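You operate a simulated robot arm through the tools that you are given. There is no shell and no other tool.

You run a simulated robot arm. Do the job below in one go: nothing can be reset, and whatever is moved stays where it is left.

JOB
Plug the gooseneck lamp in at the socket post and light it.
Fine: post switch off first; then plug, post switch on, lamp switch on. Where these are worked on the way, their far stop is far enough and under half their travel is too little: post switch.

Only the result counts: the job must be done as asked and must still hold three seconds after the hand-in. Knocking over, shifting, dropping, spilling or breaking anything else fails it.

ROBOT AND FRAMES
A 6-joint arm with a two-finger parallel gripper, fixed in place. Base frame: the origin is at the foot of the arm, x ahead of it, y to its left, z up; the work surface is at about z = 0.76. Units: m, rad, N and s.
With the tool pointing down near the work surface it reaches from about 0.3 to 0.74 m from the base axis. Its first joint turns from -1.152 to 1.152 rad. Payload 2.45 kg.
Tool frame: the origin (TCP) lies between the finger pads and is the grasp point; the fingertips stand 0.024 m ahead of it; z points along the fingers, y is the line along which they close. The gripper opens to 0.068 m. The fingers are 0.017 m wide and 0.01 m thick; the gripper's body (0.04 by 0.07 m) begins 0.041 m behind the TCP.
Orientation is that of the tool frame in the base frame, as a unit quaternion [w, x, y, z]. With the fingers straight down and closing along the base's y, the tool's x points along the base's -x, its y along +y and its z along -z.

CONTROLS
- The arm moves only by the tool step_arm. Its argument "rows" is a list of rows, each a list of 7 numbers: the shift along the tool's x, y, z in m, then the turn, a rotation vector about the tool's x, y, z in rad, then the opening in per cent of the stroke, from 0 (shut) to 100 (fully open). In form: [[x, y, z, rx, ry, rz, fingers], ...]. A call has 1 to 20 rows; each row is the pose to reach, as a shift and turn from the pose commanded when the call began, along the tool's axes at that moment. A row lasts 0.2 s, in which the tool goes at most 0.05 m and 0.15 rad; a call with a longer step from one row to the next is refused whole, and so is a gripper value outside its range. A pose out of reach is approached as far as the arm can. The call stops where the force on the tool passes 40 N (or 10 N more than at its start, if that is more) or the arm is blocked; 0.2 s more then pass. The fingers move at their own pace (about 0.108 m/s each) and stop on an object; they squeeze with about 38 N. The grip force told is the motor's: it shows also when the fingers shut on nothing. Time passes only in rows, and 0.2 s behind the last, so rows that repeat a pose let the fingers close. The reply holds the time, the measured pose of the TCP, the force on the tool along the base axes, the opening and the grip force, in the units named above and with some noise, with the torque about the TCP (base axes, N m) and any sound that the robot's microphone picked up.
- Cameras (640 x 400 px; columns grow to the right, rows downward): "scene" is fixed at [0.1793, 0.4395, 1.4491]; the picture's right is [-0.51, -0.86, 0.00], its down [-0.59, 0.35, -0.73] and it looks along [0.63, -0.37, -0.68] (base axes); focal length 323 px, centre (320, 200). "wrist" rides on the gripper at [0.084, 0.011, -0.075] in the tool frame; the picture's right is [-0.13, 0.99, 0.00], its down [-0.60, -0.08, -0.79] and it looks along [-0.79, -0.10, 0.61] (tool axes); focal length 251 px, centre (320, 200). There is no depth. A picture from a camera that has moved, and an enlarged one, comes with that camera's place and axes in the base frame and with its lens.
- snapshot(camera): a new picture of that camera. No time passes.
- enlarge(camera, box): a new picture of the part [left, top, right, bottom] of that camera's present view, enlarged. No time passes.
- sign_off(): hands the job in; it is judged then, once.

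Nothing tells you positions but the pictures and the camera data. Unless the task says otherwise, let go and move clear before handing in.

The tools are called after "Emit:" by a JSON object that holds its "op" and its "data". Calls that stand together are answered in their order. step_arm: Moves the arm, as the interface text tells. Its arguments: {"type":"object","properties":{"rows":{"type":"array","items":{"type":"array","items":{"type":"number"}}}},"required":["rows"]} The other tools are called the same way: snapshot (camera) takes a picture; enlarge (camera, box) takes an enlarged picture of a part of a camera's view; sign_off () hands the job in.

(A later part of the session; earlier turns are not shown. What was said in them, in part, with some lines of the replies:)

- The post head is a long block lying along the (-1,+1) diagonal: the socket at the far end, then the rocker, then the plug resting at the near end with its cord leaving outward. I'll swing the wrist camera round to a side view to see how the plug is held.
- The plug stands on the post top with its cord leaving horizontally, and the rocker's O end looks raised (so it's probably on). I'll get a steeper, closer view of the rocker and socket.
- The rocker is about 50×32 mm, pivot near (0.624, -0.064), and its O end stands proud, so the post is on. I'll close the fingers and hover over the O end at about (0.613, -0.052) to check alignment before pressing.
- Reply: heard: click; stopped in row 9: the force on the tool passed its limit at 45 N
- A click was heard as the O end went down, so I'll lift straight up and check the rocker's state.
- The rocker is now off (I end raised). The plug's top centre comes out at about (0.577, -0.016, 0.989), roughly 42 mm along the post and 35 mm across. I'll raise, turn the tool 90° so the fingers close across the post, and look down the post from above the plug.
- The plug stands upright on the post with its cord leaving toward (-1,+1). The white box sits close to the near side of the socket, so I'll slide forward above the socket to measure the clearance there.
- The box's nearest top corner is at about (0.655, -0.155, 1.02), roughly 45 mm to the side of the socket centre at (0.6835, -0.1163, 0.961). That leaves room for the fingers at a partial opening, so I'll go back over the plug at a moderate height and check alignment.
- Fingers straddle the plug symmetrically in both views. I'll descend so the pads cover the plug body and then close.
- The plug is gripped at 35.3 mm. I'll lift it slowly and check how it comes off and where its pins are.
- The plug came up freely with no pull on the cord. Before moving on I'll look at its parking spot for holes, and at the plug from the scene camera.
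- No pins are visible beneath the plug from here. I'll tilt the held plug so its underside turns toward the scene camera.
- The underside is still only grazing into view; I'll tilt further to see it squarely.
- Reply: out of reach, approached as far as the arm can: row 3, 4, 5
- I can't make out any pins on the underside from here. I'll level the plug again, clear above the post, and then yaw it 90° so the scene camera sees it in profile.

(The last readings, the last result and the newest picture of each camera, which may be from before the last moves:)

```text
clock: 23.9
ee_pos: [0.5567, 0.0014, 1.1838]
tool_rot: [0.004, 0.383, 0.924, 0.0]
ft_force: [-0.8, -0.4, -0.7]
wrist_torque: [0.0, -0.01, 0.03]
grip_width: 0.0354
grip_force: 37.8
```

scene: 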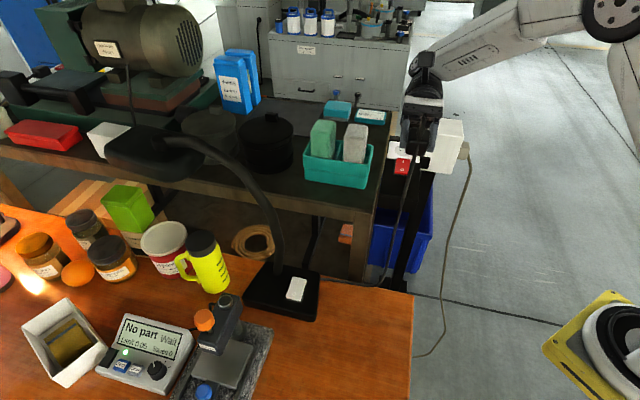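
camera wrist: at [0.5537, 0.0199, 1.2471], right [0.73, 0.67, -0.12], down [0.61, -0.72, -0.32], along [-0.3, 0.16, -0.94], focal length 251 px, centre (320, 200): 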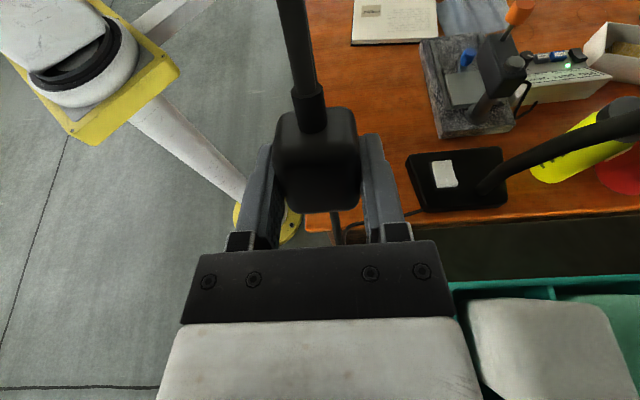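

Emit:
{"op": "step_arm", "data": {"rows": [[0, 0, -0.01, 0, 0, -0.14, 0], [0, 0, -0.02, 0, 0, -0.28, 0], [0, 0, -0.03, 0, 0, -0.42, 0], [0, 0, -0.04, 0, 0, -0.56, 0], [0, 0, -0.05, 0, 0, -0.7, 0], [0, 0, -0.06, 0, 0, -0.84, 0], [0, 0, -0.07, 0, 0, -0.98, 0], [0, 0, -0.08, 0, 0, -1.12, 0], [0, 0, -0.08, 0, 0, -1.26, 0], [0, 0, -0.08, 0, 0, -1.4, 0], [0, 0, -0.08, 0, 0, -1.54, 0], [0, 0, -0.08, 0, 0, -1.54, 0]]}}

Emit:
{"op": "snapshot", "data": {"camera": "scene"}}

Emit:
{"op": "enlarge", "data": {"camera": "scene", "box": [375, 40, 475, 120]}}

Emit:
{"op": "snapshot", "data": {"camera": "wrist"}}

```text
clock: 26.5
ee_pos: [0.5545, 0.0024, 1.264]
tool_rot: [0.002, -0.369, 0.929, -0.001]
ft_force: [0.3, 0.2, -0.3]
wrist_torque: [0.01, -0.04, 0.0]
grip_width: 0.0354
grip_force: 37.8
```

```text
taken
```

scene: 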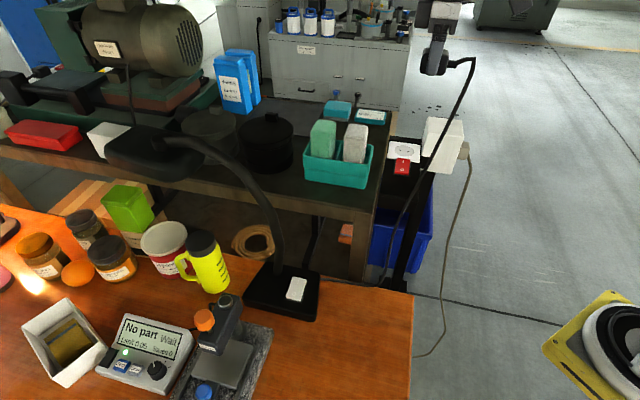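

```text
5.00 times, centred on (425, 80) of scene
camera zoom: at [0.1793, 0.4395, 1.4491], right [-0.51, -0.86, 0.0], down [-0.59, 0.35, -0.73], along [0.63, -0.37, -0.68], focal length 1614 px, centre (-205, 800)
```

zoom: 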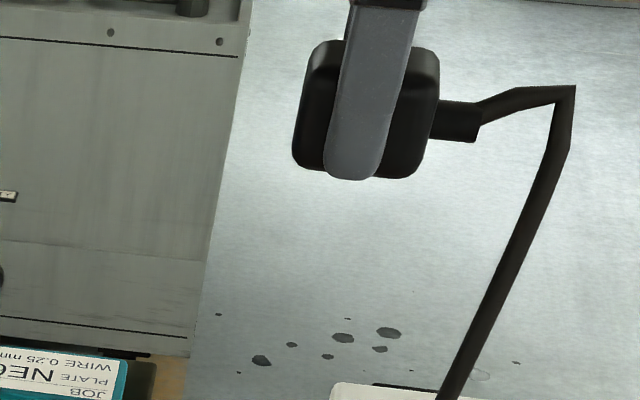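

```text
taken
camera wrist: at [0.4882, -0.0479, 1.3388], right [-0.59, 0.81, 0.0], down [0.49, 0.36, 0.79], along [0.64, 0.47, -0.61], focal length 251 px, centre (320, 200)
```

wrist: 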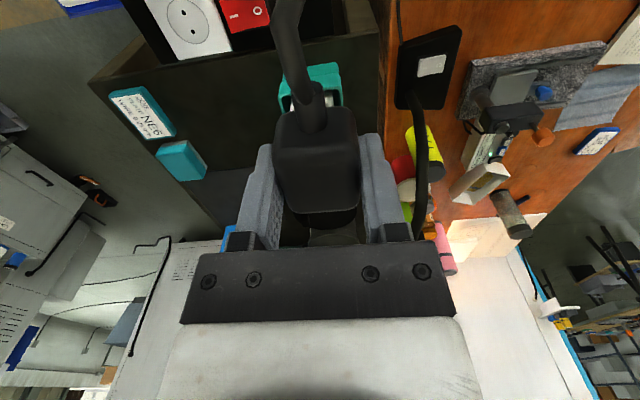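

In profile the plug shows no exposed pins on the underside or the end face, just a body with the cord leaving sideways. I take the underside as the mating face, as it was parked, with the body centred on the TCP. I'll yaw back to the parked orientation and carry it to a hover above the socket.

Emit:
{"op": "step_arm", "data": {"rows": [[0, 0, 0, 0, 0, 0.14, 0], [0, 0, 0, 0, 0, 0.28, 0], [0, 0, 0, 0, 0, 0.42, 0], [-0.001, -0.01, 0.01, 0, 0, 0.56, 0], [-0.002, -0.025, 0.02, 0, 0, 0.7, 0], [-0.004, -0.045, 0.03, 0, 0, 0.84, 0], [-0.006, -0.065, 0.04, 0, 0, 0.98, 0], [-0.008, -0.085, 0.05, 0, 0, 1.12, 0], [-0.009, -0.105, 0.06, 0, 0, 1.26, 0], [-0.01, -0.12, 0.08, 0, 0, 1.4, 0], [-0.0109, -0.1277, 0.1, 0, 0, 1.54, 0], [-0.0109, -0.1277, 0.114, 0, 0, 1.54, 0], [-0.0109, -0.1277, 0.114, 0, 0, 1.54, 0]]}}

Emit:
{"op": "snapshot", "data": {"camera": "wrist"}}

Emit:
{"op": "snapshot", "data": {"camera": "scene"}}

```text
clock: 29.3
ee_pos: [0.6509, -0.0842, 1.1522]
tool_rot: [0.002, 0.383, 0.924, 0.001]
ft_force: [-0.3, 1.2, -1.1]
wrist_torque: [0.0, 0.01, 0.0]
grip_width: 0.0354
grip_force: 38.0
```

```text
taken
camera wrist: at [0.6011, -0.017, 1.2254], right [0.79, 0.61, 0.0], down [0.37, -0.48, 0.79], along [0.49, -0.63, -0.61], focal length 251 px, centre (320, 200)
```

wrist: 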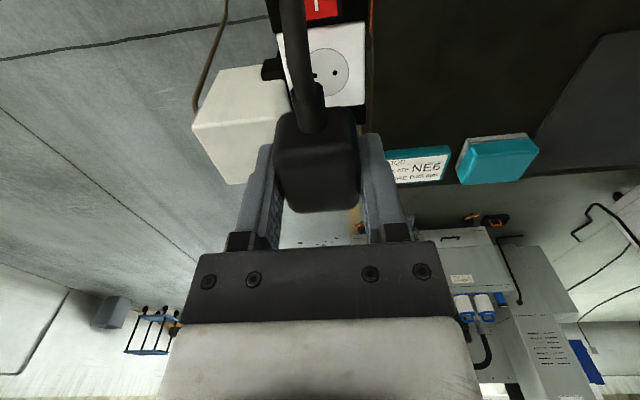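

```text
taken
```

scene: 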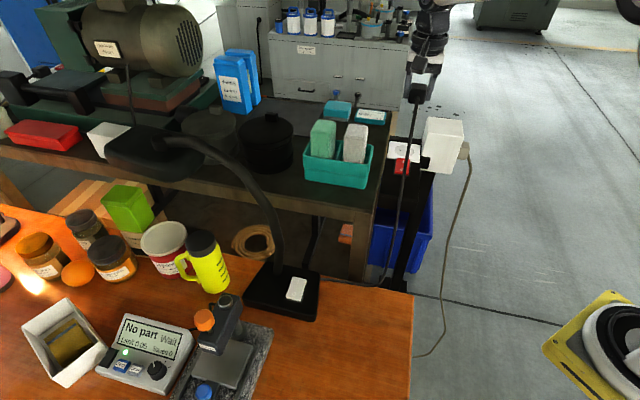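

Emit:
{"op": "step_arm", "data": {"rows": [[-0.02, 0, 0.01, 0, 0, 0, 0], [-0.0457, 0.0004, 0.03, 0, 0, 0, 0], [-0.0457, 0.0004, 0.06, 0, 0, 0, 0], [-0.0457, 0.0004, 0.09, 0, 0, 0, 0], [-0.0457, 0.0004, 0.117, 0, 0, 0, 0], [-0.0457, 0.0004, 0.117, 0, 0, 0, 0]]}}

Emit:
{"op": "snapshot", "data": {"camera": "wrist"}}

Emit:
{"op": "enlarge", "data": {"camera": "scene", "box": [360, 110, 460, 190]}}

Emit:
{"op": "enlarge", "data": {"camera": "wrist", "box": [240, 60, 400, 220]}}

```text
clock: 30.7
ee_pos: [0.6848, -0.1149, 1.0343]
tool_rot: [0.002, 0.383, 0.924, 0.0]
ft_force: [0.2, 0.3, -1.0]
wrist_torque: [-0.03, 0.0, -0.02]
grip_width: 0.0352
grip_force: 38.0
```

```text
taken
camera wrist: at [0.6345, -0.0483, 1.1084], right [0.79, 0.61, 0.0], down [0.37, -0.48, 0.79], along [0.49, -0.63, -0.61], focal length 251 px, centre (320, 200)
```

wrist: 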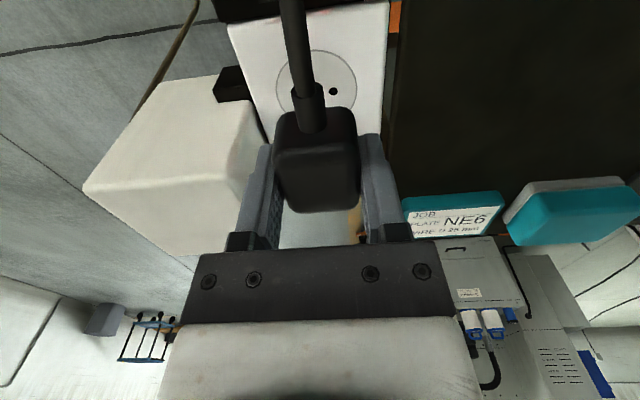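

```text
5.00 times, centred on (410, 150) of scene
camera zoom: at [0.1793, 0.4395, 1.4491], right [-0.51, -0.86, 0.0], down [-0.59, 0.35, -0.73], along [0.63, -0.37, -0.68], focal length 1614 px, centre (-130, 450)
```

zoom: 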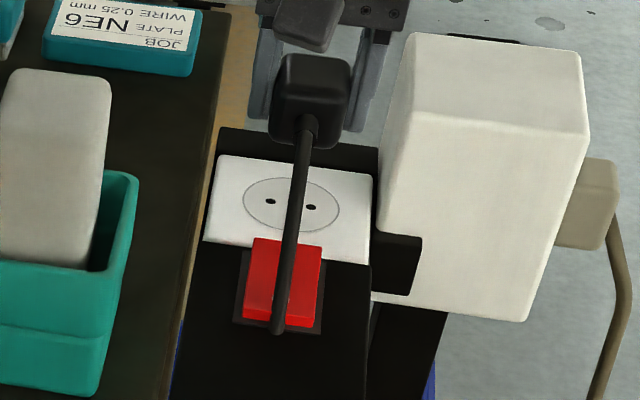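

```text
2.50 times, centred on (320, 140) of wrist
camera zoom: at [0.6345, -0.0483, 1.1084], right [0.79, 0.61, 0.0], down [0.37, -0.48, 0.79], along [0.49, -0.63, -0.61], focal length 629 px, centre (320, 350)
```

zoom: 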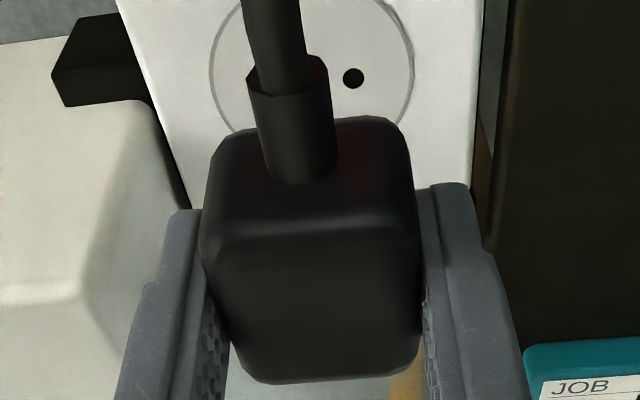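

The plug hovers over the socket, within about 1–2 mm of centre (the socket is slightly toward the near side). I'll apply that small correction and lower slowly, watching the force.

Emit:
{"op": "step_arm", "data": {"rows": [[0.001, -0.0012, 0.01, 0, 0, 0, 0], [0.001, -0.0012, 0.02, 0, 0, 0, 0], [0.001, -0.0012, 0.028, 0, 0, 0, 0], [0.001, -0.0012, 0.033, 0, 0, 0, 0], [0.001, -0.0012, 0.036, 0, 0, 0, 0], [0.001, -0.0012, 0.039, 0, 0, 0, 0], [0.001, -0.0012, 0.042, 0, 0, 0, 0], [0.001, -0.0012, 0.044, 0, 0, 0, 0]]}}

Emit:
{"op": "snapshot", "data": {"camera": "wrist"}}

Emit:
{"op": "enlarge", "data": {"camera": "scene", "box": [360, 110, 460, 190]}}

```text
clock: 32.5
ee_pos: [0.6837, -0.1161, 0.9897]
tool_rot: [0.002, 0.383, 0.924, 0.0]
ft_force: [-0.1, -0.2, -0.1]
wrist_torque: [0.0, -0.02, 0.01]
grip_width: 0.0352
grip_force: 38.2
```

```text
taken
camera wrist: at [0.6328, -0.0489, 1.0646], right [0.79, 0.61, 0.0], down [0.37, -0.48, 0.79], along [0.49, -0.63, -0.61], focal length 251 px, centre (320, 200)
```

wrist: 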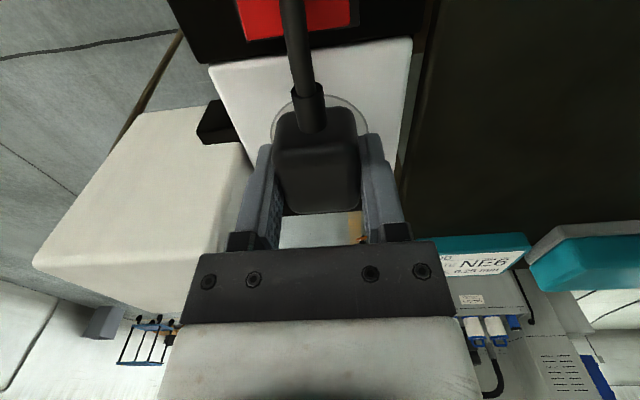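

```text
5.00 times, centred on (410, 150) of scene
camera zoom: at [0.1793, 0.4395, 1.4491], right [-0.51, -0.86, 0.0], down [-0.59, 0.35, -0.73], along [0.63, -0.37, -0.68], focal length 1614 px, centre (-130, 450)
```

zoom: 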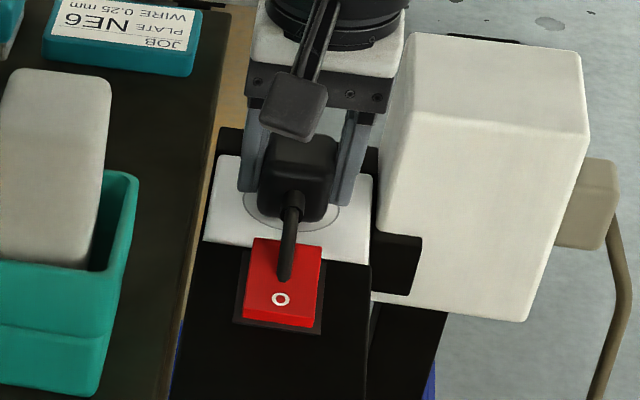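

Emit:
{"op": "enlarge", "data": {"camera": "wrist", "box": [200, 30, 440, 230]}}

Emit:
{"op": "enlarge", "data": {"camera": "scene", "box": [395, 130, 435, 170]}}

```text
2.00 times, centred on (320, 130) of wrist
camera zoom: at [0.6328, -0.0489, 1.0646], right [0.79, 0.61, 0.0], down [0.37, -0.48, 0.79], along [0.49, -0.63, -0.61], focal length 503 px, centre (320, 340)
```

zoom: 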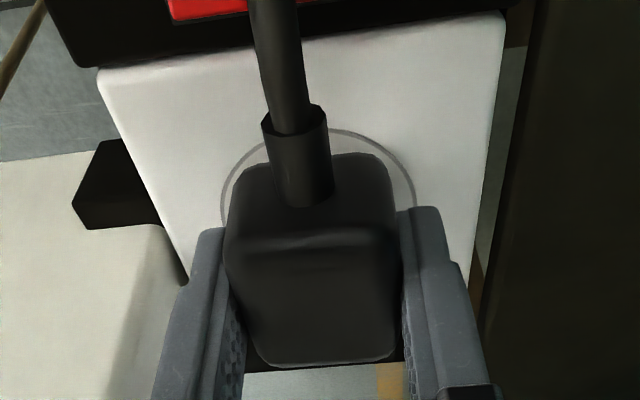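

```text
10.00 times, centred on (415, 150) of scene
camera zoom: at [0.1793, 0.4395, 1.4491], right [-0.51, -0.86, 0.0], down [-0.59, 0.35, -0.73], along [0.63, -0.37, -0.68], focal length 3227 px, centre (-630, 700)
```

zoom: 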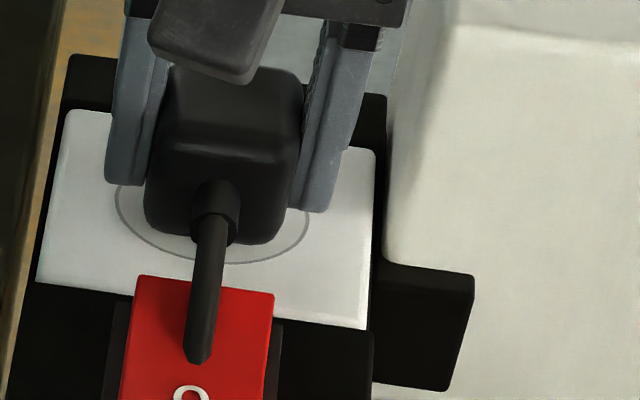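

Alignment looks good in both views (within about 1 mm). I'll keep lowering until contact.

Emit:
{"op": "step_arm", "data": {"rows": [[0, 0, 0.0015, 0, 0, 0, 0], [0, 0, 0.003, 0, 0, 0, 0], [0, 0, 0.0045, 0, 0, 0, 0], [0, 0, 0.006, 0, 0, 0, 0], [0, 0, 0.0075, 0, 0, 0, 0], [0, 0, 0.009, 0, 0, 0, 0]]}}

Emit:
{"op": "enlarge", "data": {"camera": "scene", "box": [395, 130, 435, 170]}}

Emit:
{"op": "enlarge", "data": {"camera": "wrist", "box": [200, 30, 440, 230]}}

```text
clock: 33.9
ee_pos: [0.6849, -0.1166, 0.9839]
tool_rot: [0.007, 0.383, 0.924, 0.001]
ft_force: [-5.3, -10.1, 31.2]
wrist_torque: [-0.32, 0.2, 0.02]
grip_width: 0.0356
grip_force: 37.8
heard: snap
```

```text
10.00 times, centred on (415, 150) of scene
camera zoom: at [0.1784, 0.4394, 1.4493], right [-0.51, -0.86, 0.0], down [-0.59, 0.35, -0.73], along [0.63, -0.37, -0.68], focal length 3227 px, centre (-630, 700)
```

zoom: 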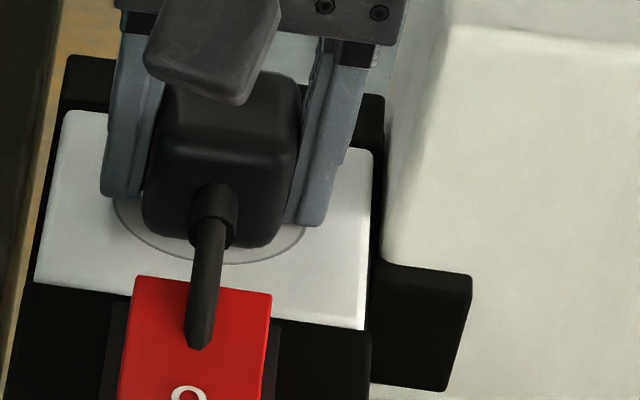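

```text
2.00 times, centred on (320, 130) of wrist
camera zoom: at [0.6331, -0.0498, 1.0588], right [0.79, 0.61, 0.01], down [0.36, -0.48, 0.8], along [0.49, -0.63, -0.6], focal length 503 px, centre (320, 340)
```

zoom: 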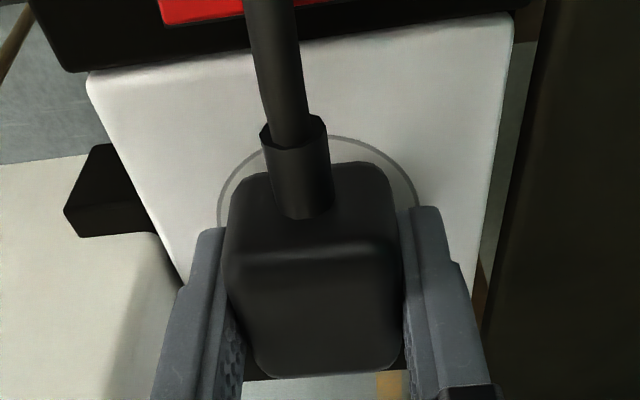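

A snap was heard with about 31 N of push, so the plug appears seated flush on the socket. I'll relieve the push and open the fingers partway, keeping clear of the box, then check that the plug stays put.

Emit:
{"op": "step_arm", "data": {"rows": [[0, 0, -0.003, 0, 0, 0, 0], [0, 0, -0.003, 0, 0, 0, 60], [0, 0, -0.003, 0, 0, 0, 78], [0, 0, -0.003, 0, 0, 0, 78]]}}

Emit:
{"op": "enlarge", "data": {"camera": "wrist", "box": [200, 30, 440, 230]}}

Emit:
{"op": "enlarge", "data": {"camera": "scene", "box": [360, 110, 460, 190]}}

```text
clock: 34.9
ee_pos: [0.6834, -0.1139, 0.9847]
tool_rot: [0.001, 0.383, 0.924, 0.001]
ft_force: [9.4, 7.9, 13.4]
wrist_torque: [0.01, 0.13, -0.05]
grip_width: 0.0436
grip_force: 0.0
```

```text
2.00 times, centred on (320, 130) of wrist
camera zoom: at [0.633, -0.0474, 1.0588], right [0.79, 0.61, 0.0], down [0.37, -0.48, 0.79], along [0.49, -0.63, -0.61], focal length 503 px, centre (320, 340)
```

zoom: 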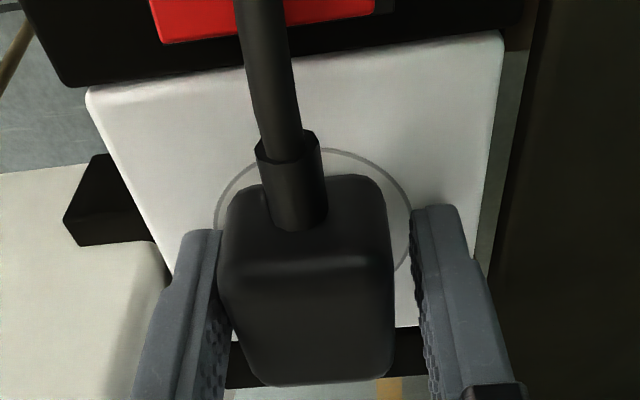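

```text
5.00 times, centred on (410, 150) of scene
camera zoom: at [0.1793, 0.4398, 1.449], right [-0.51, -0.86, 0.0], down [-0.59, 0.35, -0.73], along [0.63, -0.37, -0.68], focal length 1614 px, centre (-130, 450)
```

zoom: 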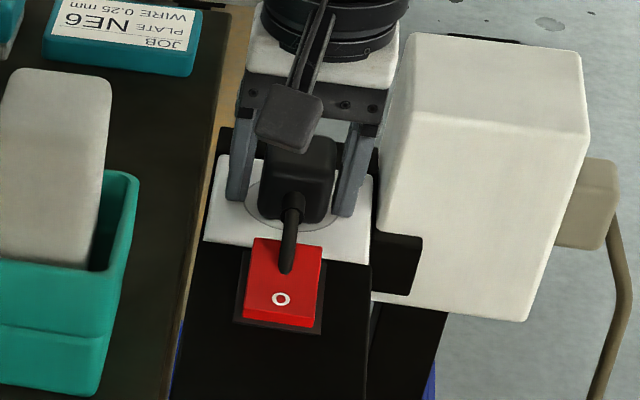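

The plug stayed seated, but the fingers stalled at 43.6 mm with a sideways reaction: the near finger's carriage is likely touching the white box. I'll back off to a smaller opening that still clears the plug, and recheck.

Emit:
{"op": "step_arm", "data": {"rows": [[0, 0, 0, 0, 0, 0, 59], [0, 0, 0, 0, 0, 0, 59]]}}

Emit:
{"op": "enlarge", "data": {"camera": "wrist", "box": [200, 30, 440, 230]}}

Emit:
{"op": "snapshot", "data": {"camera": "wrist"}}

```text
clock: 35.5
ee_pos: [0.6825, -0.1147, 0.9839]
tool_rot: [0.0, 0.383, 0.924, 0.001]
ft_force: [-8.7, 2.3, 17.5]
wrist_torque: [0.08, 0.26, 0.02]
grip_width: 0.0393
grip_force: 0.0
```

```text
2.00 times, centred on (320, 130) of wrist
camera zoom: at [0.6317, -0.049, 1.0588], right [0.79, 0.61, 0.0], down [0.37, -0.48, 0.79], along [0.48, -0.63, -0.61], focal length 503 px, centre (320, 340)
```

zoom: 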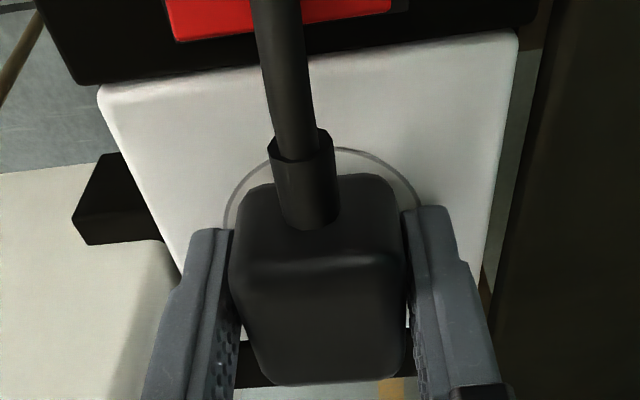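

```text
taken
camera wrist: at [0.6317, -0.049, 1.0588], right [0.79, 0.61, 0.0], down [0.37, -0.48, 0.79], along [0.48, -0.63, -0.61], focal length 251 px, centre (320, 200)
```

wrist: 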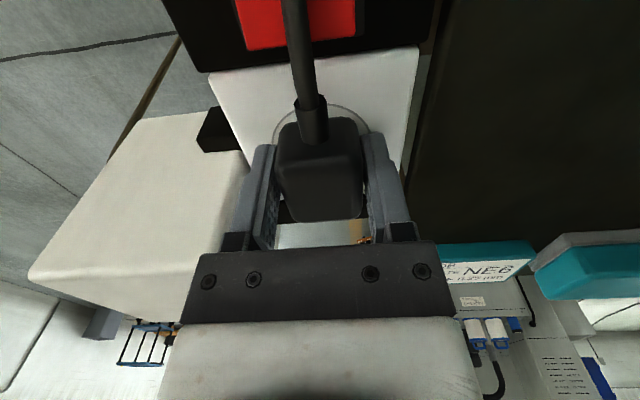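

Emit:
{"op": "step_arm", "data": {"rows": [[0, 0, -0.003, 0, 0, 0, 61], [0, 0, -0.008, 0, 0, 0, 61], [0, 0, -0.015, 0, 0, 0, 61], [0, 0, -0.025, 0, 0, 0, 61], [0, 0, -0.045, 0, 0, 0, 61], [0, 0, -0.07, 0, 0, 0, 61], [0, 0, -0.09, 0, 0, 0, 61], [0, 0, -0.09, 0, 0, 0, 61]]}}

Emit:
{"op": "enlarge", "data": {"camera": "wrist", "box": [200, 0, 440, 200]}}

Emit:
{"op": "enlarge", "data": {"camera": "scene", "box": [360, 110, 460, 190]}}

```text
clock: 37.3
ee_pos: [0.6827, -0.1164, 1.0746]
tool_rot: [0.002, 0.383, 0.924, 0.0]
ft_force: [0.2, 0.1, -0.3]
wrist_torque: [0.02, -0.01, 0.01]
grip_width: 0.0414
grip_force: 0.0
```

```text
2.00 times, centred on (320, 100) of wrist
camera zoom: at [0.6328, -0.0488, 1.1487], right [0.79, 0.61, 0.0], down [0.37, -0.48, 0.79], along [0.49, -0.63, -0.61], focal length 503 px, centre (320, 400)
```

zoom: 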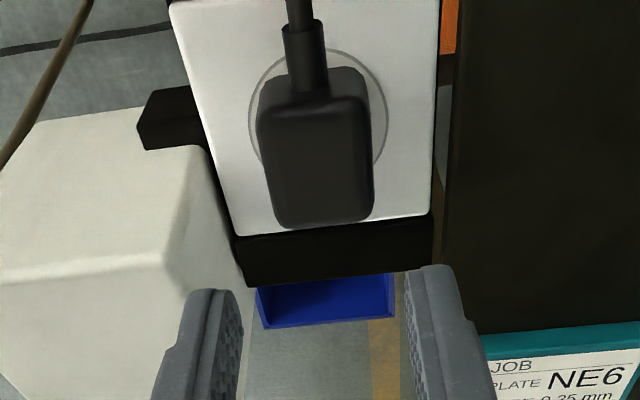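

```text
5.00 times, centred on (410, 150) of scene
camera zoom: at [0.1793, 0.4395, 1.4491], right [-0.51, -0.86, 0.0], down [-0.59, 0.35, -0.73], along [0.63, -0.37, -0.68], focal length 1614 px, centre (-130, 450)
```

zoom: 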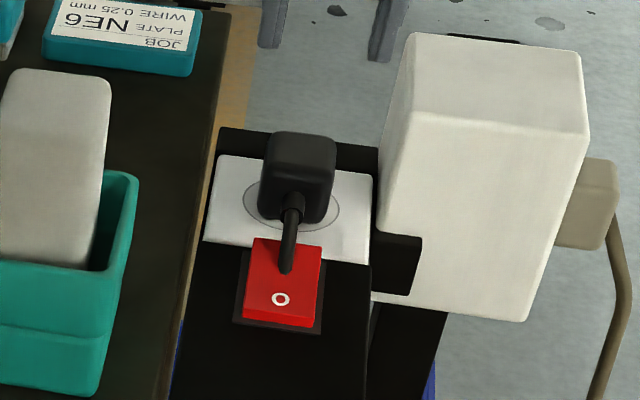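

The plug is seated flat and centred. Next is the I end of the rocker: I'll straddle the cord line with the fingers about 12 mm apart and hover over the I end at about (0.642, -0.075).

Emit:
{"op": "step_arm", "data": {"rows": [[0.0, 0, -0.01, 0, 0, 0, 61], [0.03, 0, -0.01, 0, 0, 0, 30], [0.058, 0.0006, -0.01, 0, 0, 0, 18], [0.058, 0.0006, 0.02, 0, 0, 0, 18], [0.058, 0.0006, 0.055, 0, 0, 0, 18], [0.058, 0.0006, 0.055, 0, 0, 0, 18]]}}

Emit:
{"op": "snapshot", "data": {"camera": "wrist"}}

Emit:
{"op": "enlarge", "data": {"camera": "scene", "box": [370, 130, 430, 180]}}

```text
clock: 38.7
ee_pos: [0.6437, -0.0746, 1.018]
tool_rot: [0.001, 0.382, 0.924, 0.001]
ft_force: [0.5, 0.9, -1.0]
wrist_torque: [0.0, 0.01, 0.0]
grip_width: 0.0121
grip_force: 0.1
```

```text
taken
camera wrist: at [0.5919, -0.0074, 1.0929], right [0.79, 0.61, 0.0], down [0.37, -0.48, 0.79], along [0.49, -0.63, -0.61], focal length 251 px, centre (320, 200)
```

wrist: 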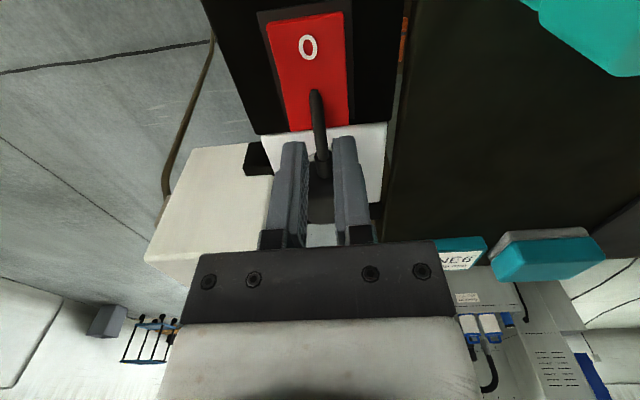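

```text
8.00 times, centred on (400, 155) of scene
camera zoom: at [0.1793, 0.4395, 1.4491], right [-0.51, -0.86, 0.0], down [-0.59, 0.35, -0.73], along [0.63, -0.37, -0.68], focal length 2582 px, centre (-320, 560)
```

zoom: 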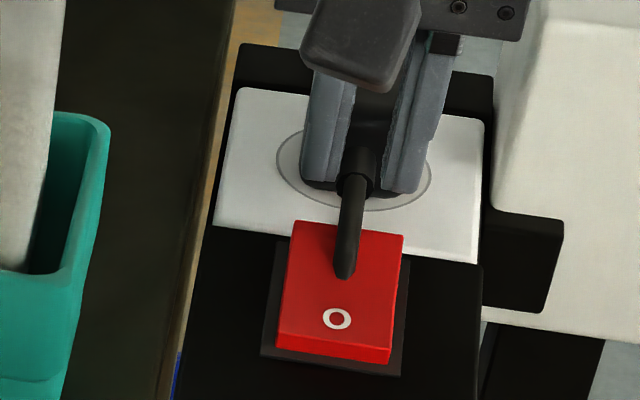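

The tips sit over the I end on both sides of the cord. I'll shift 1.5 mm to centre and press down.

Emit:
{"op": "step_arm", "data": {"rows": [[0.001, -0.0015, 0.01, 0, 0, 0, 18], [0.001, -0.0015, 0.016, 0, 0, 0, 18], [0.001, -0.0015, 0.02, 0, 0, 0, 18], [0.001, -0.0015, 0.023, 0, 0, 0, 18], [0.001, -0.0015, 0.026, 0, 0, 0, 18], [0.001, -0.0015, 0.029, 0, 0, 0, 18], [0.001, -0.0015, 0.032, 0, 0, 0, 18]]}}

Emit:
{"op": "enlarge", "data": {"camera": "wrist", "box": [220, 0, 420, 170]}}

```text
clock: 40.2
ee_pos: [0.6435, -0.0749, 0.9935]
tool_rot: [0.006, 0.383, 0.924, 0.002]
ft_force: [-1.0, -1.0, 3.6]
wrist_torque: [-0.03, 0.07, 0.02]
grip_width: 0.0132
grip_force: 0.6
heard: click
stopped in row 7: the force on the tool passed its limit at 45 N (the readings are from after the stop); the commanded pose is now the measured one
```

```text
2.35 times, centred on (320, 85) of wrist
camera zoom: at [0.5923, -0.0075, 1.0678], right [0.79, 0.61, 0.01], down [0.36, -0.48, 0.8], along [0.49, -0.63, -0.6], focal length 592 px, centre (320, 471)
```

zoom: 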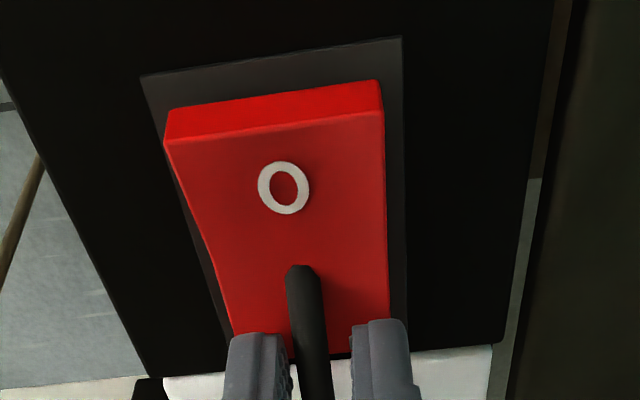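

Click heard and the O end is now raised, so the post is on. I'll lift clear and look over the rocker, the plug and the lamp.

Emit:
{"op": "step_arm", "data": {"rows": [[0, 0, -0.01, 0, 0, 0, 18], [0, 0, -0.04, 0, 0, 0, 18], [0, 0, -0.08, 0, 0, 0, 18], [0, 0, -0.12, 0, 0, 0, 18], [0, 0, -0.15, 0, 0, 0, 18], [0, 0, -0.15, 0, 0, 0, 18]]}}

Emit:
{"op": "snapshot", "data": {"camera": "scene"}}

Emit:
{"op": "enlarge", "data": {"camera": "scene", "box": [360, 110, 460, 190]}}

Emit:
{"op": "enlarge", "data": {"camera": "scene", "box": [230, 240, 350, 330]}}

```text
clock: 41.6
ee_pos: [0.6417, -0.074, 1.1432]
tool_rot: [0.005, 0.383, 0.924, 0.001]
ft_force: [-1.0, 0.0, -0.7]
wrist_torque: [0.02, 0.01, -0.01]
grip_width: 0.0123
grip_force: 0.1
```

```text
taken
```

scene: 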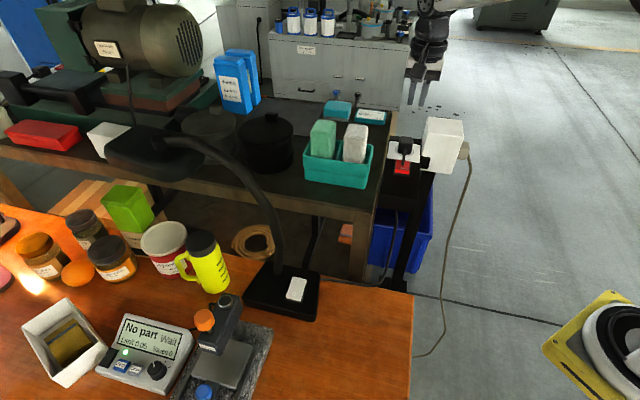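

```text
5.00 times, centred on (410, 150) of scene
camera zoom: at [0.1793, 0.4395, 1.4491], right [-0.51, -0.86, 0.0], down [-0.59, 0.35, -0.73], along [0.63, -0.37, -0.68], focal length 1614 px, centre (-130, 450)
```

zoom: 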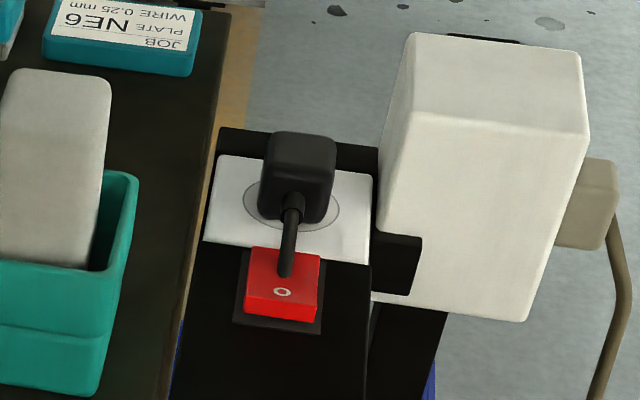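

```text
4.44 times, centred on (290, 285) of scene
camera zoom: at [0.1793, 0.4395, 1.4491], right [-0.51, -0.86, 0.0], down [-0.59, 0.35, -0.73], along [0.63, -0.37, -0.68], focal length 1434 px, centre (453, -178)
```

zoom: 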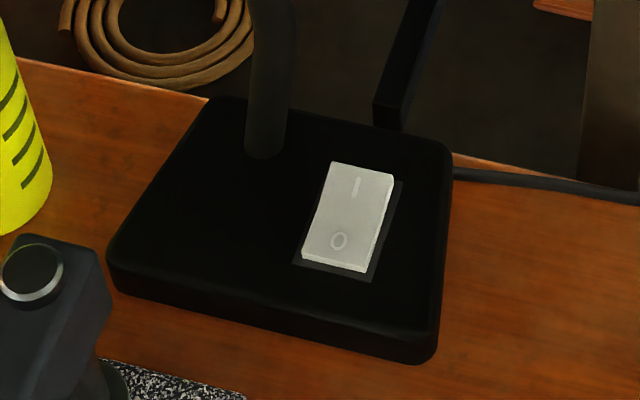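

The post switch is on and the plug is seated. The lamp's rocker is at about (0.559, 0.281, 0.79), with I toward (+x,-y) and its I end apparently raised (off). The neck rises at about (0.61, 0.29), so I'll yaw to the other diagonal and view the rocker from a safe distance.

Emit:
{"op": "step_arm", "data": {"rows": [[0.01, 0.0, 0, 0, 0, -0.14, 18], [0.03, 0.005, 0, 0, 0, -0.28, 18], [0.06, 0.015, 0, 0, 0, -0.42, 0], [0.095, 0.025, 0, 0, 0, -0.56, 0], [0.13, 0.035, 0, 0, 0, -0.7, 0], [0.165, 0.045, 0, 0, 0, -0.84, 0], [0.2, 0.055, 0, 0, 0, -0.98, 0], [0.235, 0.065, 0, 0, 0, -1.12, 0], [0.27, 0.078, 0.02, 0, 0, -1.26, 0], [0.3, 0.087, 0.04, 0, 0, -1.4, 0], [0.32, 0.0948, 0.075, 0, 0, -1.54, 0], [0.3267, 0.0948, 0.11, 0, 0, -1.5708, 0], [0.3267, 0.0948, 0.143, 0, 0, -1.5708, 0], [0.3267, 0.0948, 0.143, 0, 0, -1.5708, 0]]}}

Emit:
{"op": "snapshot", "data": {"camera": "wrist"}}

Emit:
{"op": "snapshot", "data": {"camera": "scene"}}

```text
clock: 44.6
ee_pos: [0.4788, 0.2241, 0.9971]
tool_rot: [0.004, -0.383, 0.924, -0.002]
ft_force: [-0.6, 0.5, 0.1]
wrist_torque: [0.02, 0.03, 0.01]
grip_width: 0.0
grip_force: 23.3
```

```text
taken
camera wrist: at [0.4122, 0.1722, 1.0712], right [-0.61, 0.79, -0.01], down [0.47, 0.37, 0.8], along [0.63, 0.48, -0.6], focal length 251 px, centre (320, 200)
```

wrist: 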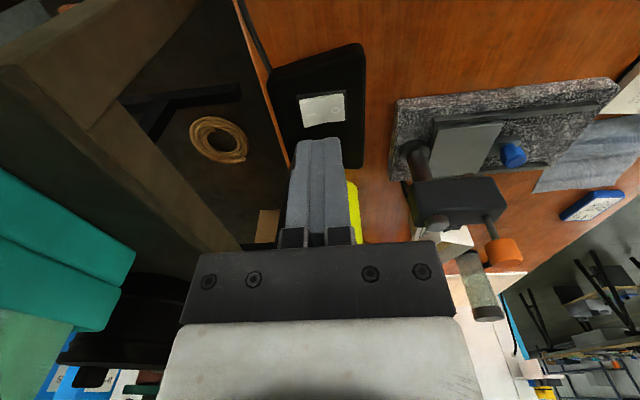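

```text
taken
```

scene: 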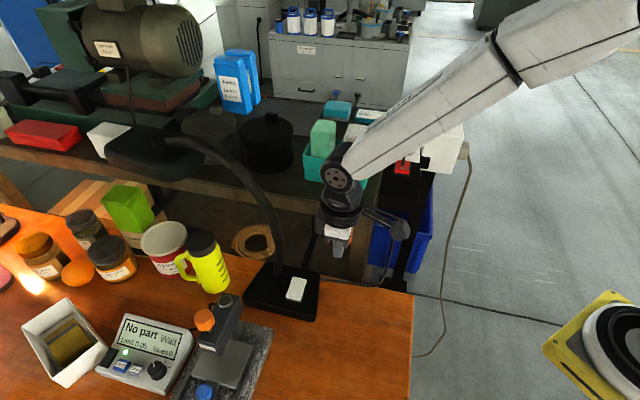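

Emit:
{"op": "enlarge", "data": {"camera": "wrist", "box": [260, 40, 380, 140]}}

Emit:
{"op": "enlarge", "data": {"camera": "scene", "box": [270, 265, 330, 310]}}

```text
4.00 times, centred on (320, 90) of wrist
camera zoom: at [0.4122, 0.1722, 1.0712], right [-0.61, 0.79, -0.01], down [0.47, 0.37, 0.8], along [0.63, 0.48, -0.6], focal length 1006 px, centre (320, 640)
```

zoom: 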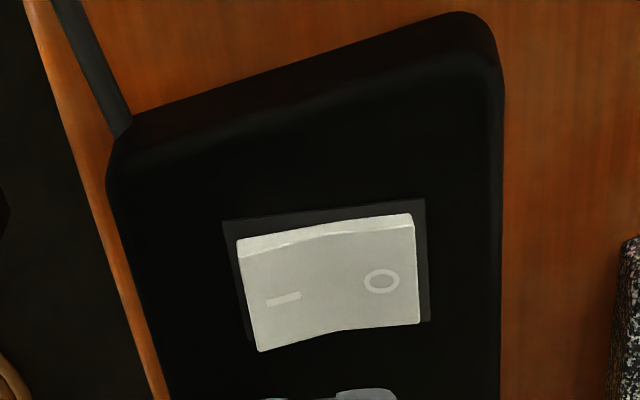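

```text
8.89 times, centred on (300, 288) of scene
camera zoom: at [0.1793, 0.4395, 1.4491], right [-0.51, -0.86, 0.0], down [-0.59, 0.35, -0.73], along [0.63, -0.37, -0.68], focal length 2869 px, centre (498, -578)
```

zoom: 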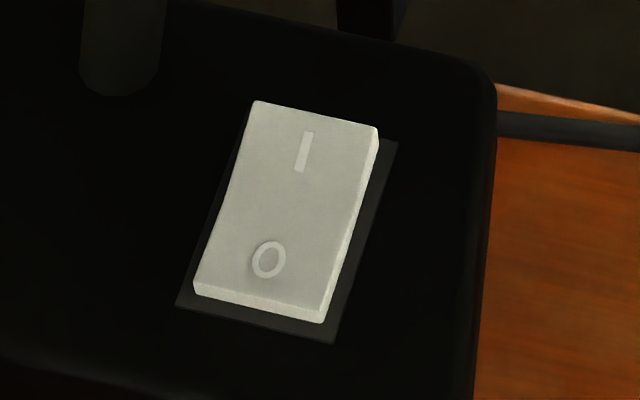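

The lamp rocker's I end is raised, so it's off. The I mark is at about (0.564, 0.273, 0.802) and the pivot at about (0.554, 0.284). I'll lean the gripper back toward the base, away from the neck, and hover over the I end.

Emit:
{"op": "step_arm", "data": {"rows": [[-0.01, -0.005, 0.0, 0, -0.14, 0, 0], [-0.04, -0.015, 0.02, 0, -0.28, 0, 0], [-0.07, -0.025, 0.04, 0, -0.3, 0, 0], [-0.095, -0.0294, 0.07, 0, -0.3, 0, 0], [-0.095, -0.0294, 0.1, 0, -0.3, 0, 0], [-0.095, -0.0294, 0.127, 0, -0.3, 0, 0], [-0.095, -0.0294, 0.127, 0, -0.3, 0, 0]]}}

Emit:
{"op": "snapshot", "data": {"camera": "wrist"}}

Emit:
{"op": "snapshot", "data": {"camera": "scene"}}

Emit:
{"op": "enlarge", "data": {"camera": "scene", "box": [250, 220, 350, 310]}}

```text
clock: 46.2
ee_pos: [0.5702, 0.2699, 0.8718]
tool_rot: [0.143, -0.378, 0.913, 0.055]
ft_force: [0.4, -0.2, -0.5]
wrist_torque: [-0.02, -0.02, 0.02]
grip_width: 0.0001
grip_force: 23.4
```

```text
taken
camera wrist: at [0.4905, 0.2051, 0.9178], right [-0.61, 0.79, 0.03], down [0.29, 0.19, 0.94], along [0.73, 0.59, -0.34], focal length 251 px, centre (320, 200)
```

wrist: 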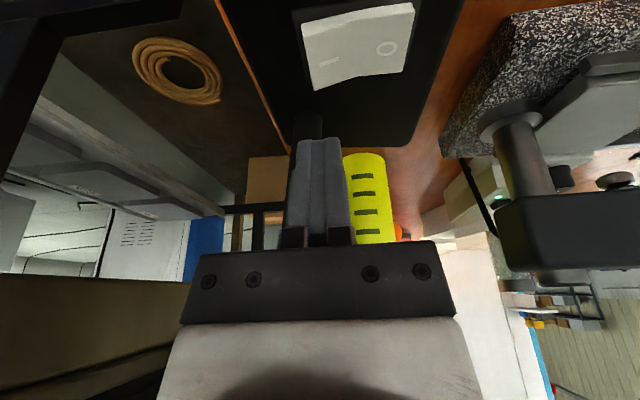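

```text
taken
```

scene: 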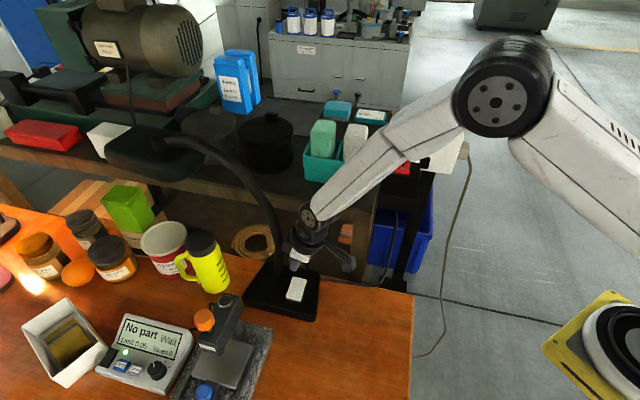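

```text
4.44 times, centred on (300, 265) of scene
camera zoom: at [0.1793, 0.4395, 1.4491], right [-0.51, -0.86, 0.0], down [-0.59, 0.35, -0.73], along [0.63, -0.37, -0.68], focal length 1434 px, centre (409, -89)
```

zoom: 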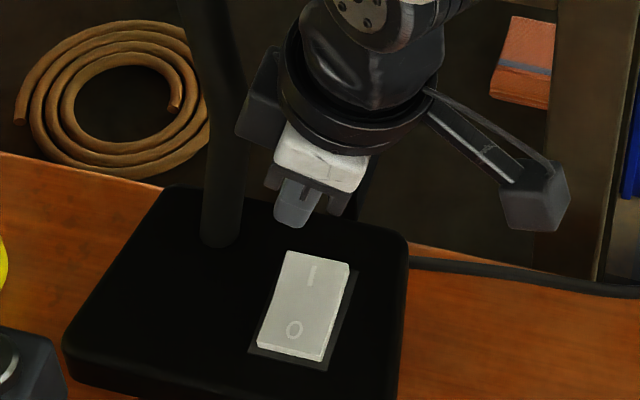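

A dark block beside the gripper appears near the lamp neck in this view, so I'll look closer before descending.

Emit:
{"op": "enlarge", "data": {"camera": "scene", "box": [285, 215, 335, 275]}}

Emit:
{"op": "enlarge", "data": {"camera": "wrist", "box": [260, 0, 440, 160]}}

```text
6.67 times, centred on (310, 245) of scene
camera zoom: at [0.1793, 0.4395, 1.4491], right [-0.51, -0.86, 0.0], down [-0.59, 0.35, -0.73], along [0.63, -0.37, -0.68], focal length 2152 px, centre (387, -100)
```

zoom: 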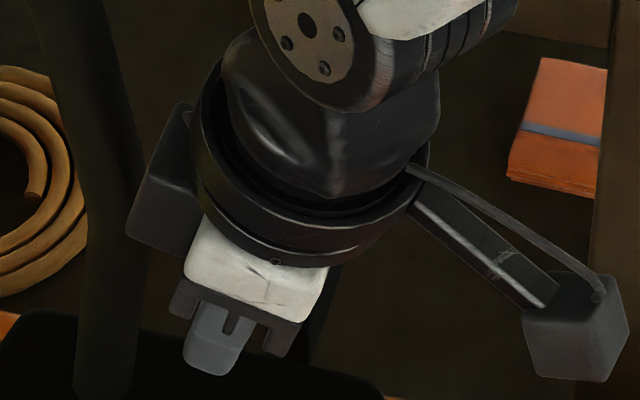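

```text
2.50 times, centred on (350, 80) of wrist
camera zoom: at [0.4905, 0.2051, 0.9178], right [-0.61, 0.79, 0.03], down [0.29, 0.19, 0.94], along [0.73, 0.59, -0.34], focal length 629 px, centre (245, 500)
```

zoom: 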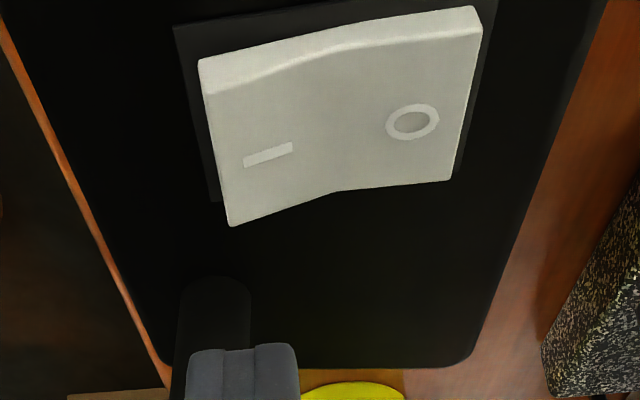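

The gripper has a block on its far side that leaves only about 1 cm to the neck, so I'll lean back further for clearance and centre 3 mm inward on the I end.

Emit:
{"op": "step_arm", "data": {"rows": [[0.002, 0.0015, -0.001, 0, -0.08, 0, 0], [0.0037, 0.003, -0.0011, 0, -0.15, 0, 0], [0.0037, 0.003, -0.0011, 0, -0.15, 0, 0]]}}

Emit:
{"op": "enlarge", "data": {"camera": "scene", "box": [265, 215, 345, 315]}}

Emit:
{"op": "snapshot", "data": {"camera": "wrist"}}

```text
clock: 47.0
ee_pos: [0.5652, 0.2716, 0.8721]
tool_rot: [0.19, -0.376, 0.904, 0.079]
ft_force: [0.2, 0.2, -0.1]
wrist_torque: [-0.02, -0.03, -0.01]
grip_width: 0.0001
grip_force: 23.9
```

```text
4.00 times, centred on (305, 265) of scene
camera zoom: at [0.1793, 0.4395, 1.4491], right [-0.51, -0.86, 0.0], down [-0.59, 0.35, -0.73], along [0.63, -0.37, -0.68], focal length 1291 px, centre (380, -60)
```

zoom: 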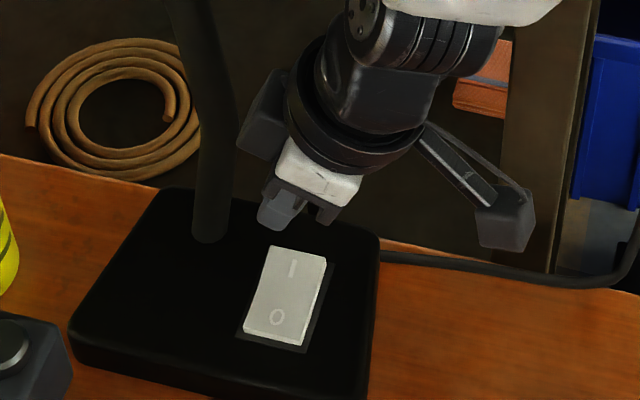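

```text
taken
camera wrist: at [0.4832, 0.2024, 0.9072], right [-0.62, 0.78, 0.05], down [0.22, 0.11, 0.97], along [0.75, 0.61, -0.24], focal length 251 px, centre (320, 200)
```

wrist: 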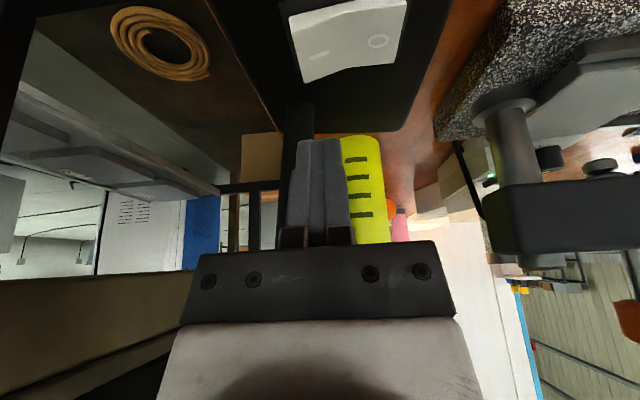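

The tip's drop point falls right on the I mark with clear space to the neck. I'll descend vertically and press.

Emit:
{"op": "step_arm", "data": {"rows": [[0.0087, -0.002, 0.018, 0, 0, 0, 0], [0.0148, -0.002, 0.0306, 0, 0, 0, 0], [0.0174, -0.002, 0.036, 0, 0, 0, 0], [0.0187, -0.002, 0.0387, 0, 0, 0, 0], [0.02, -0.002, 0.0414, 0, 0, 0, 0], [0.0213, -0.002, 0.0441, 0, 0, 0, 0], [0.0226, -0.002, 0.0468, 0, 0, 0, 0], [0.0239, -0.002, 0.0495, 0, 0, 0, 0]]}}

Emit:
{"op": "snapshot", "data": {"camera": "scene"}}

Emit:
{"op": "snapshot", "data": {"camera": "wrist"}}

```text
clock: 48.3
ee_pos: [0.5655, 0.2686, 0.8279]
tool_rot: [0.213, -0.373, 0.899, 0.084]
ft_force: [-11.6, -7.5, 18.0]
wrist_torque: [-0.06, 0.33, 0.17]
grip_width: 0.0
grip_force: 23.5
out of reach, approached as far as the arm can: row 1
heard: click
stopped in row 6: the force on the tool passed its limit at 48 N (the readings are from after the stop); the commanded pose is now the measured one
```

```text
taken
```

scene: 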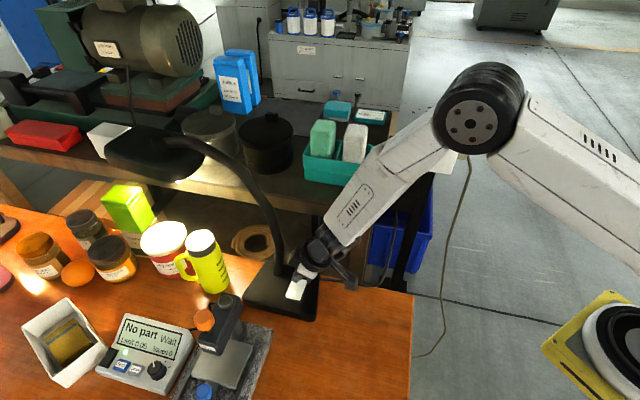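

```text
taken
camera wrist: at [0.4827, 0.1988, 0.8578], right [-0.62, 0.78, 0.05], down [0.18, 0.08, 0.98], along [0.76, 0.62, -0.19], focal length 251 px, centre (320, 200)
```

wrist: 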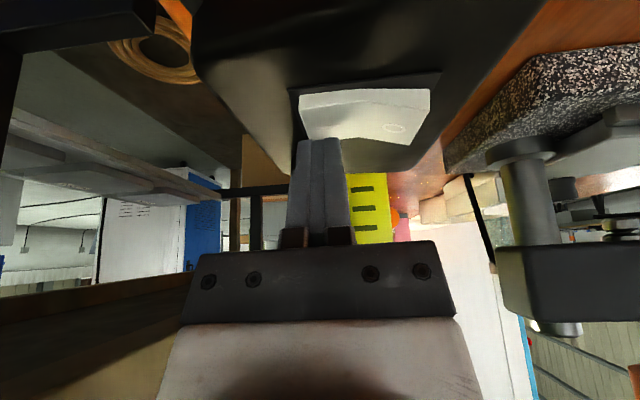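

The lamp is lit. I'll withdraw along the tool axis, up and away from the neck, and then check everything.

Emit:
{"op": "step_arm", "data": {"rows": [[0, 0, -0.01, 0, 0, 0, 0], [0, 0, -0.03, 0, 0, 0, 0], [0, 0, -0.06, 0, 0, 0, 0], [0, 0, -0.1, 0, 0, 0, 0], [0, 0, -0.14, 0, 0.1, 0, 0], [0, 0, -0.18, 0, 0.24, 0, 0], [0, 0, -0.2, 0, 0.38, 0, 0], [0, 0, -0.2, 0, 0.45, 0, 0], [0, 0, -0.2, 0, 0.45, 0, 0]]}}

Emit:
{"op": "snapshot", "data": {"camera": "scene"}}

Emit:
{"op": "snapshot", "data": {"camera": "wrist"}}

Emit:
{"op": "enlarge", "data": {"camera": "scene", "box": [250, 220, 350, 320]}}

```text
clock: 50.3
ee_pos: [0.5014, 0.2076, 1.0066]
tool_rot: [0.006, -0.384, 0.924, -0.002]
ft_force: [-0.5, 0.3, 0.2]
wrist_torque: [0.01, -0.02, 0.01]
grip_width: 0.0
grip_force: 23.4
```

```text
taken
```

scene: 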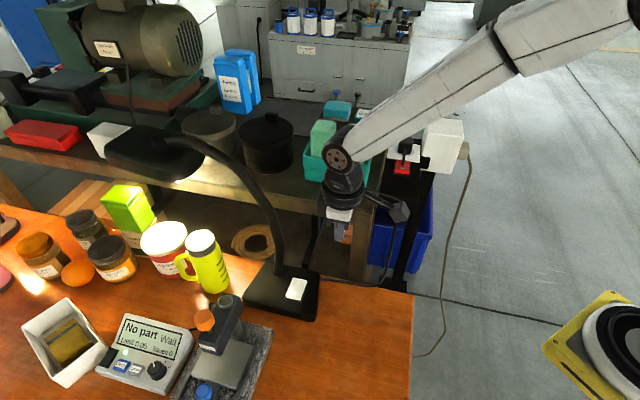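

```text
taken
camera wrist: at [0.4361, 0.1546, 1.0808], right [-0.61, 0.79, -0.01], down [0.47, 0.37, 0.8], along [0.64, 0.48, -0.6], focal length 251 px, centre (320, 200)
```

wrist: 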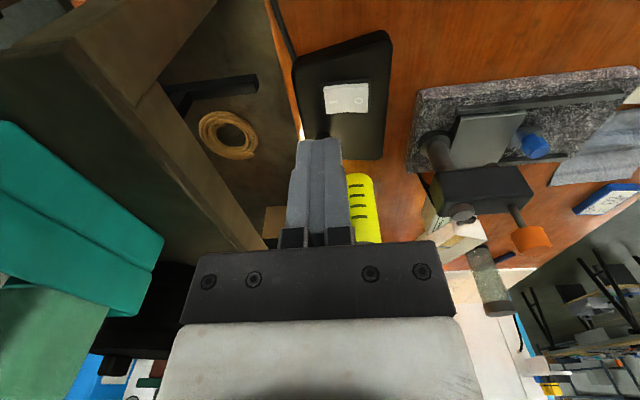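

```text
4.00 times, centred on (300, 270) of scene
camera zoom: at [0.1793, 0.4395, 1.4491], right [-0.51, -0.86, 0.0], down [-0.59, 0.35, -0.73], along [0.63, -0.37, -0.68], focal length 1291 px, centre (400, -80)
```

zoom: 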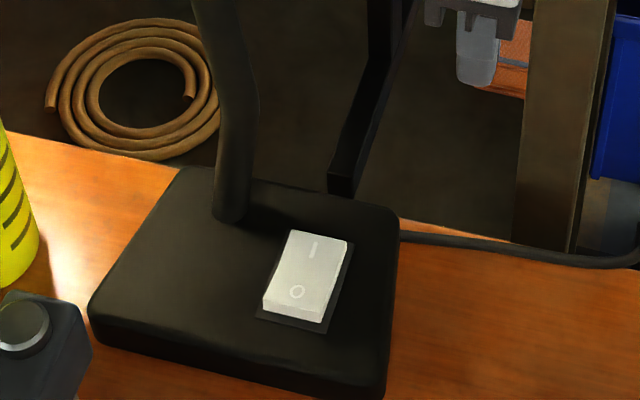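

Emit:
{"op": "enlarge", "data": {"camera": "scene", "box": [370, 120, 450, 190]}}

Emit:
{"op": "step_arm", "data": {"rows": [[0.02, 0, -0.03, 0, 0, 0, 0], [0.05, 0, -0.06, 0, 0, 0, 0], [0.08, 0, -0.09, 0, 0, 0, 0], [0.08, 0, -0.12, 0, 0, 0, 0], [0.08, 0, -0.12, 0, 0, 0, 0], [0.08, 0, -0.12, 0, 0, 0, 0], [0.08, 0, -0.12, 0, 0, 0, 0], [0.08, 0, -0.12, 0, 0, 0, 0], [0.08, 0, -0.12, 0, 0, 0, 0], [0.08, 0, -0.12, 0, 0, 0, 0]]}}

Emit:
{"op": "snapshot", "data": {"camera": "scene"}}

```text
5.71 times, centred on (410, 155) of scene
camera zoom: at [0.1793, 0.4395, 1.4491], right [-0.51, -0.86, 0.0], down [-0.59, 0.35, -0.73], along [0.63, -0.37, -0.68], focal length 1844 px, centre (-194, 457)
```

zoom: 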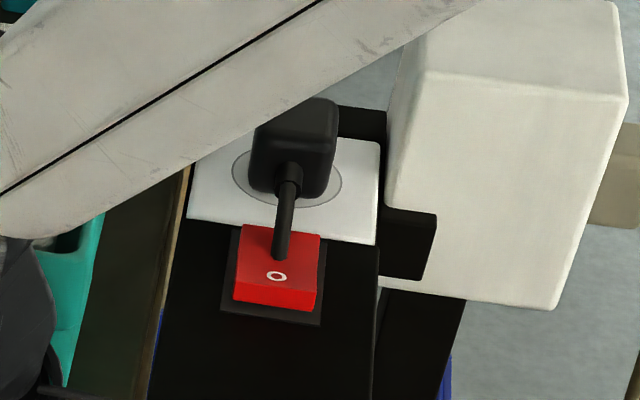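

```text
clock: 52.5
ee_pos: [0.442, 0.1495, 1.1262]
tool_rot: [0.006, -0.383, 0.924, -0.003]
ft_force: [-0.2, 1.0, 0.3]
wrist_torque: [0.01, 0.0, -0.02]
grip_width: 0.0
grip_force: 23.4
```

```text
taken
```

scene: 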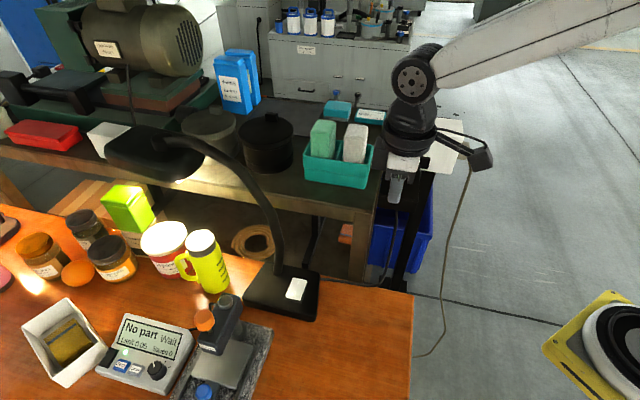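

The lamp is still lit a few seconds on, the plug sits flat in the socket, and the post and lamp rockers are both at I. Nothing else has visibly moved and the arm is clear, so I'm handing in.

Emit:
{"op": "sign_off", "data": {}}

```text
The job is handed in.
```

The gooseneck lamp is plugged in at the socket post and lit, and I've handed the job in. It was still lit about four seconds after I switched it on.

- **Order:** I switched the post off, seated the plug (a snap was heard), switched the post back on, then switched the lamp on. Each of the three switch presses gave a click.
- **White box:** when I let go of the plug, the fingers stopped opening early, with a light sideways force of about 12 N. One side had probably touched the white box beside the socket. I narrowed the opening and lifted straight out, and the box showed no sign of moving.
- **Plug face:** I saw no pins on the plug, so I put it in with the same face down as it was parked, with the cord lying over the post switch.
- **Surroundings:** the last pictures show nothing else out of place, and the arm is clear with its gripper empty.
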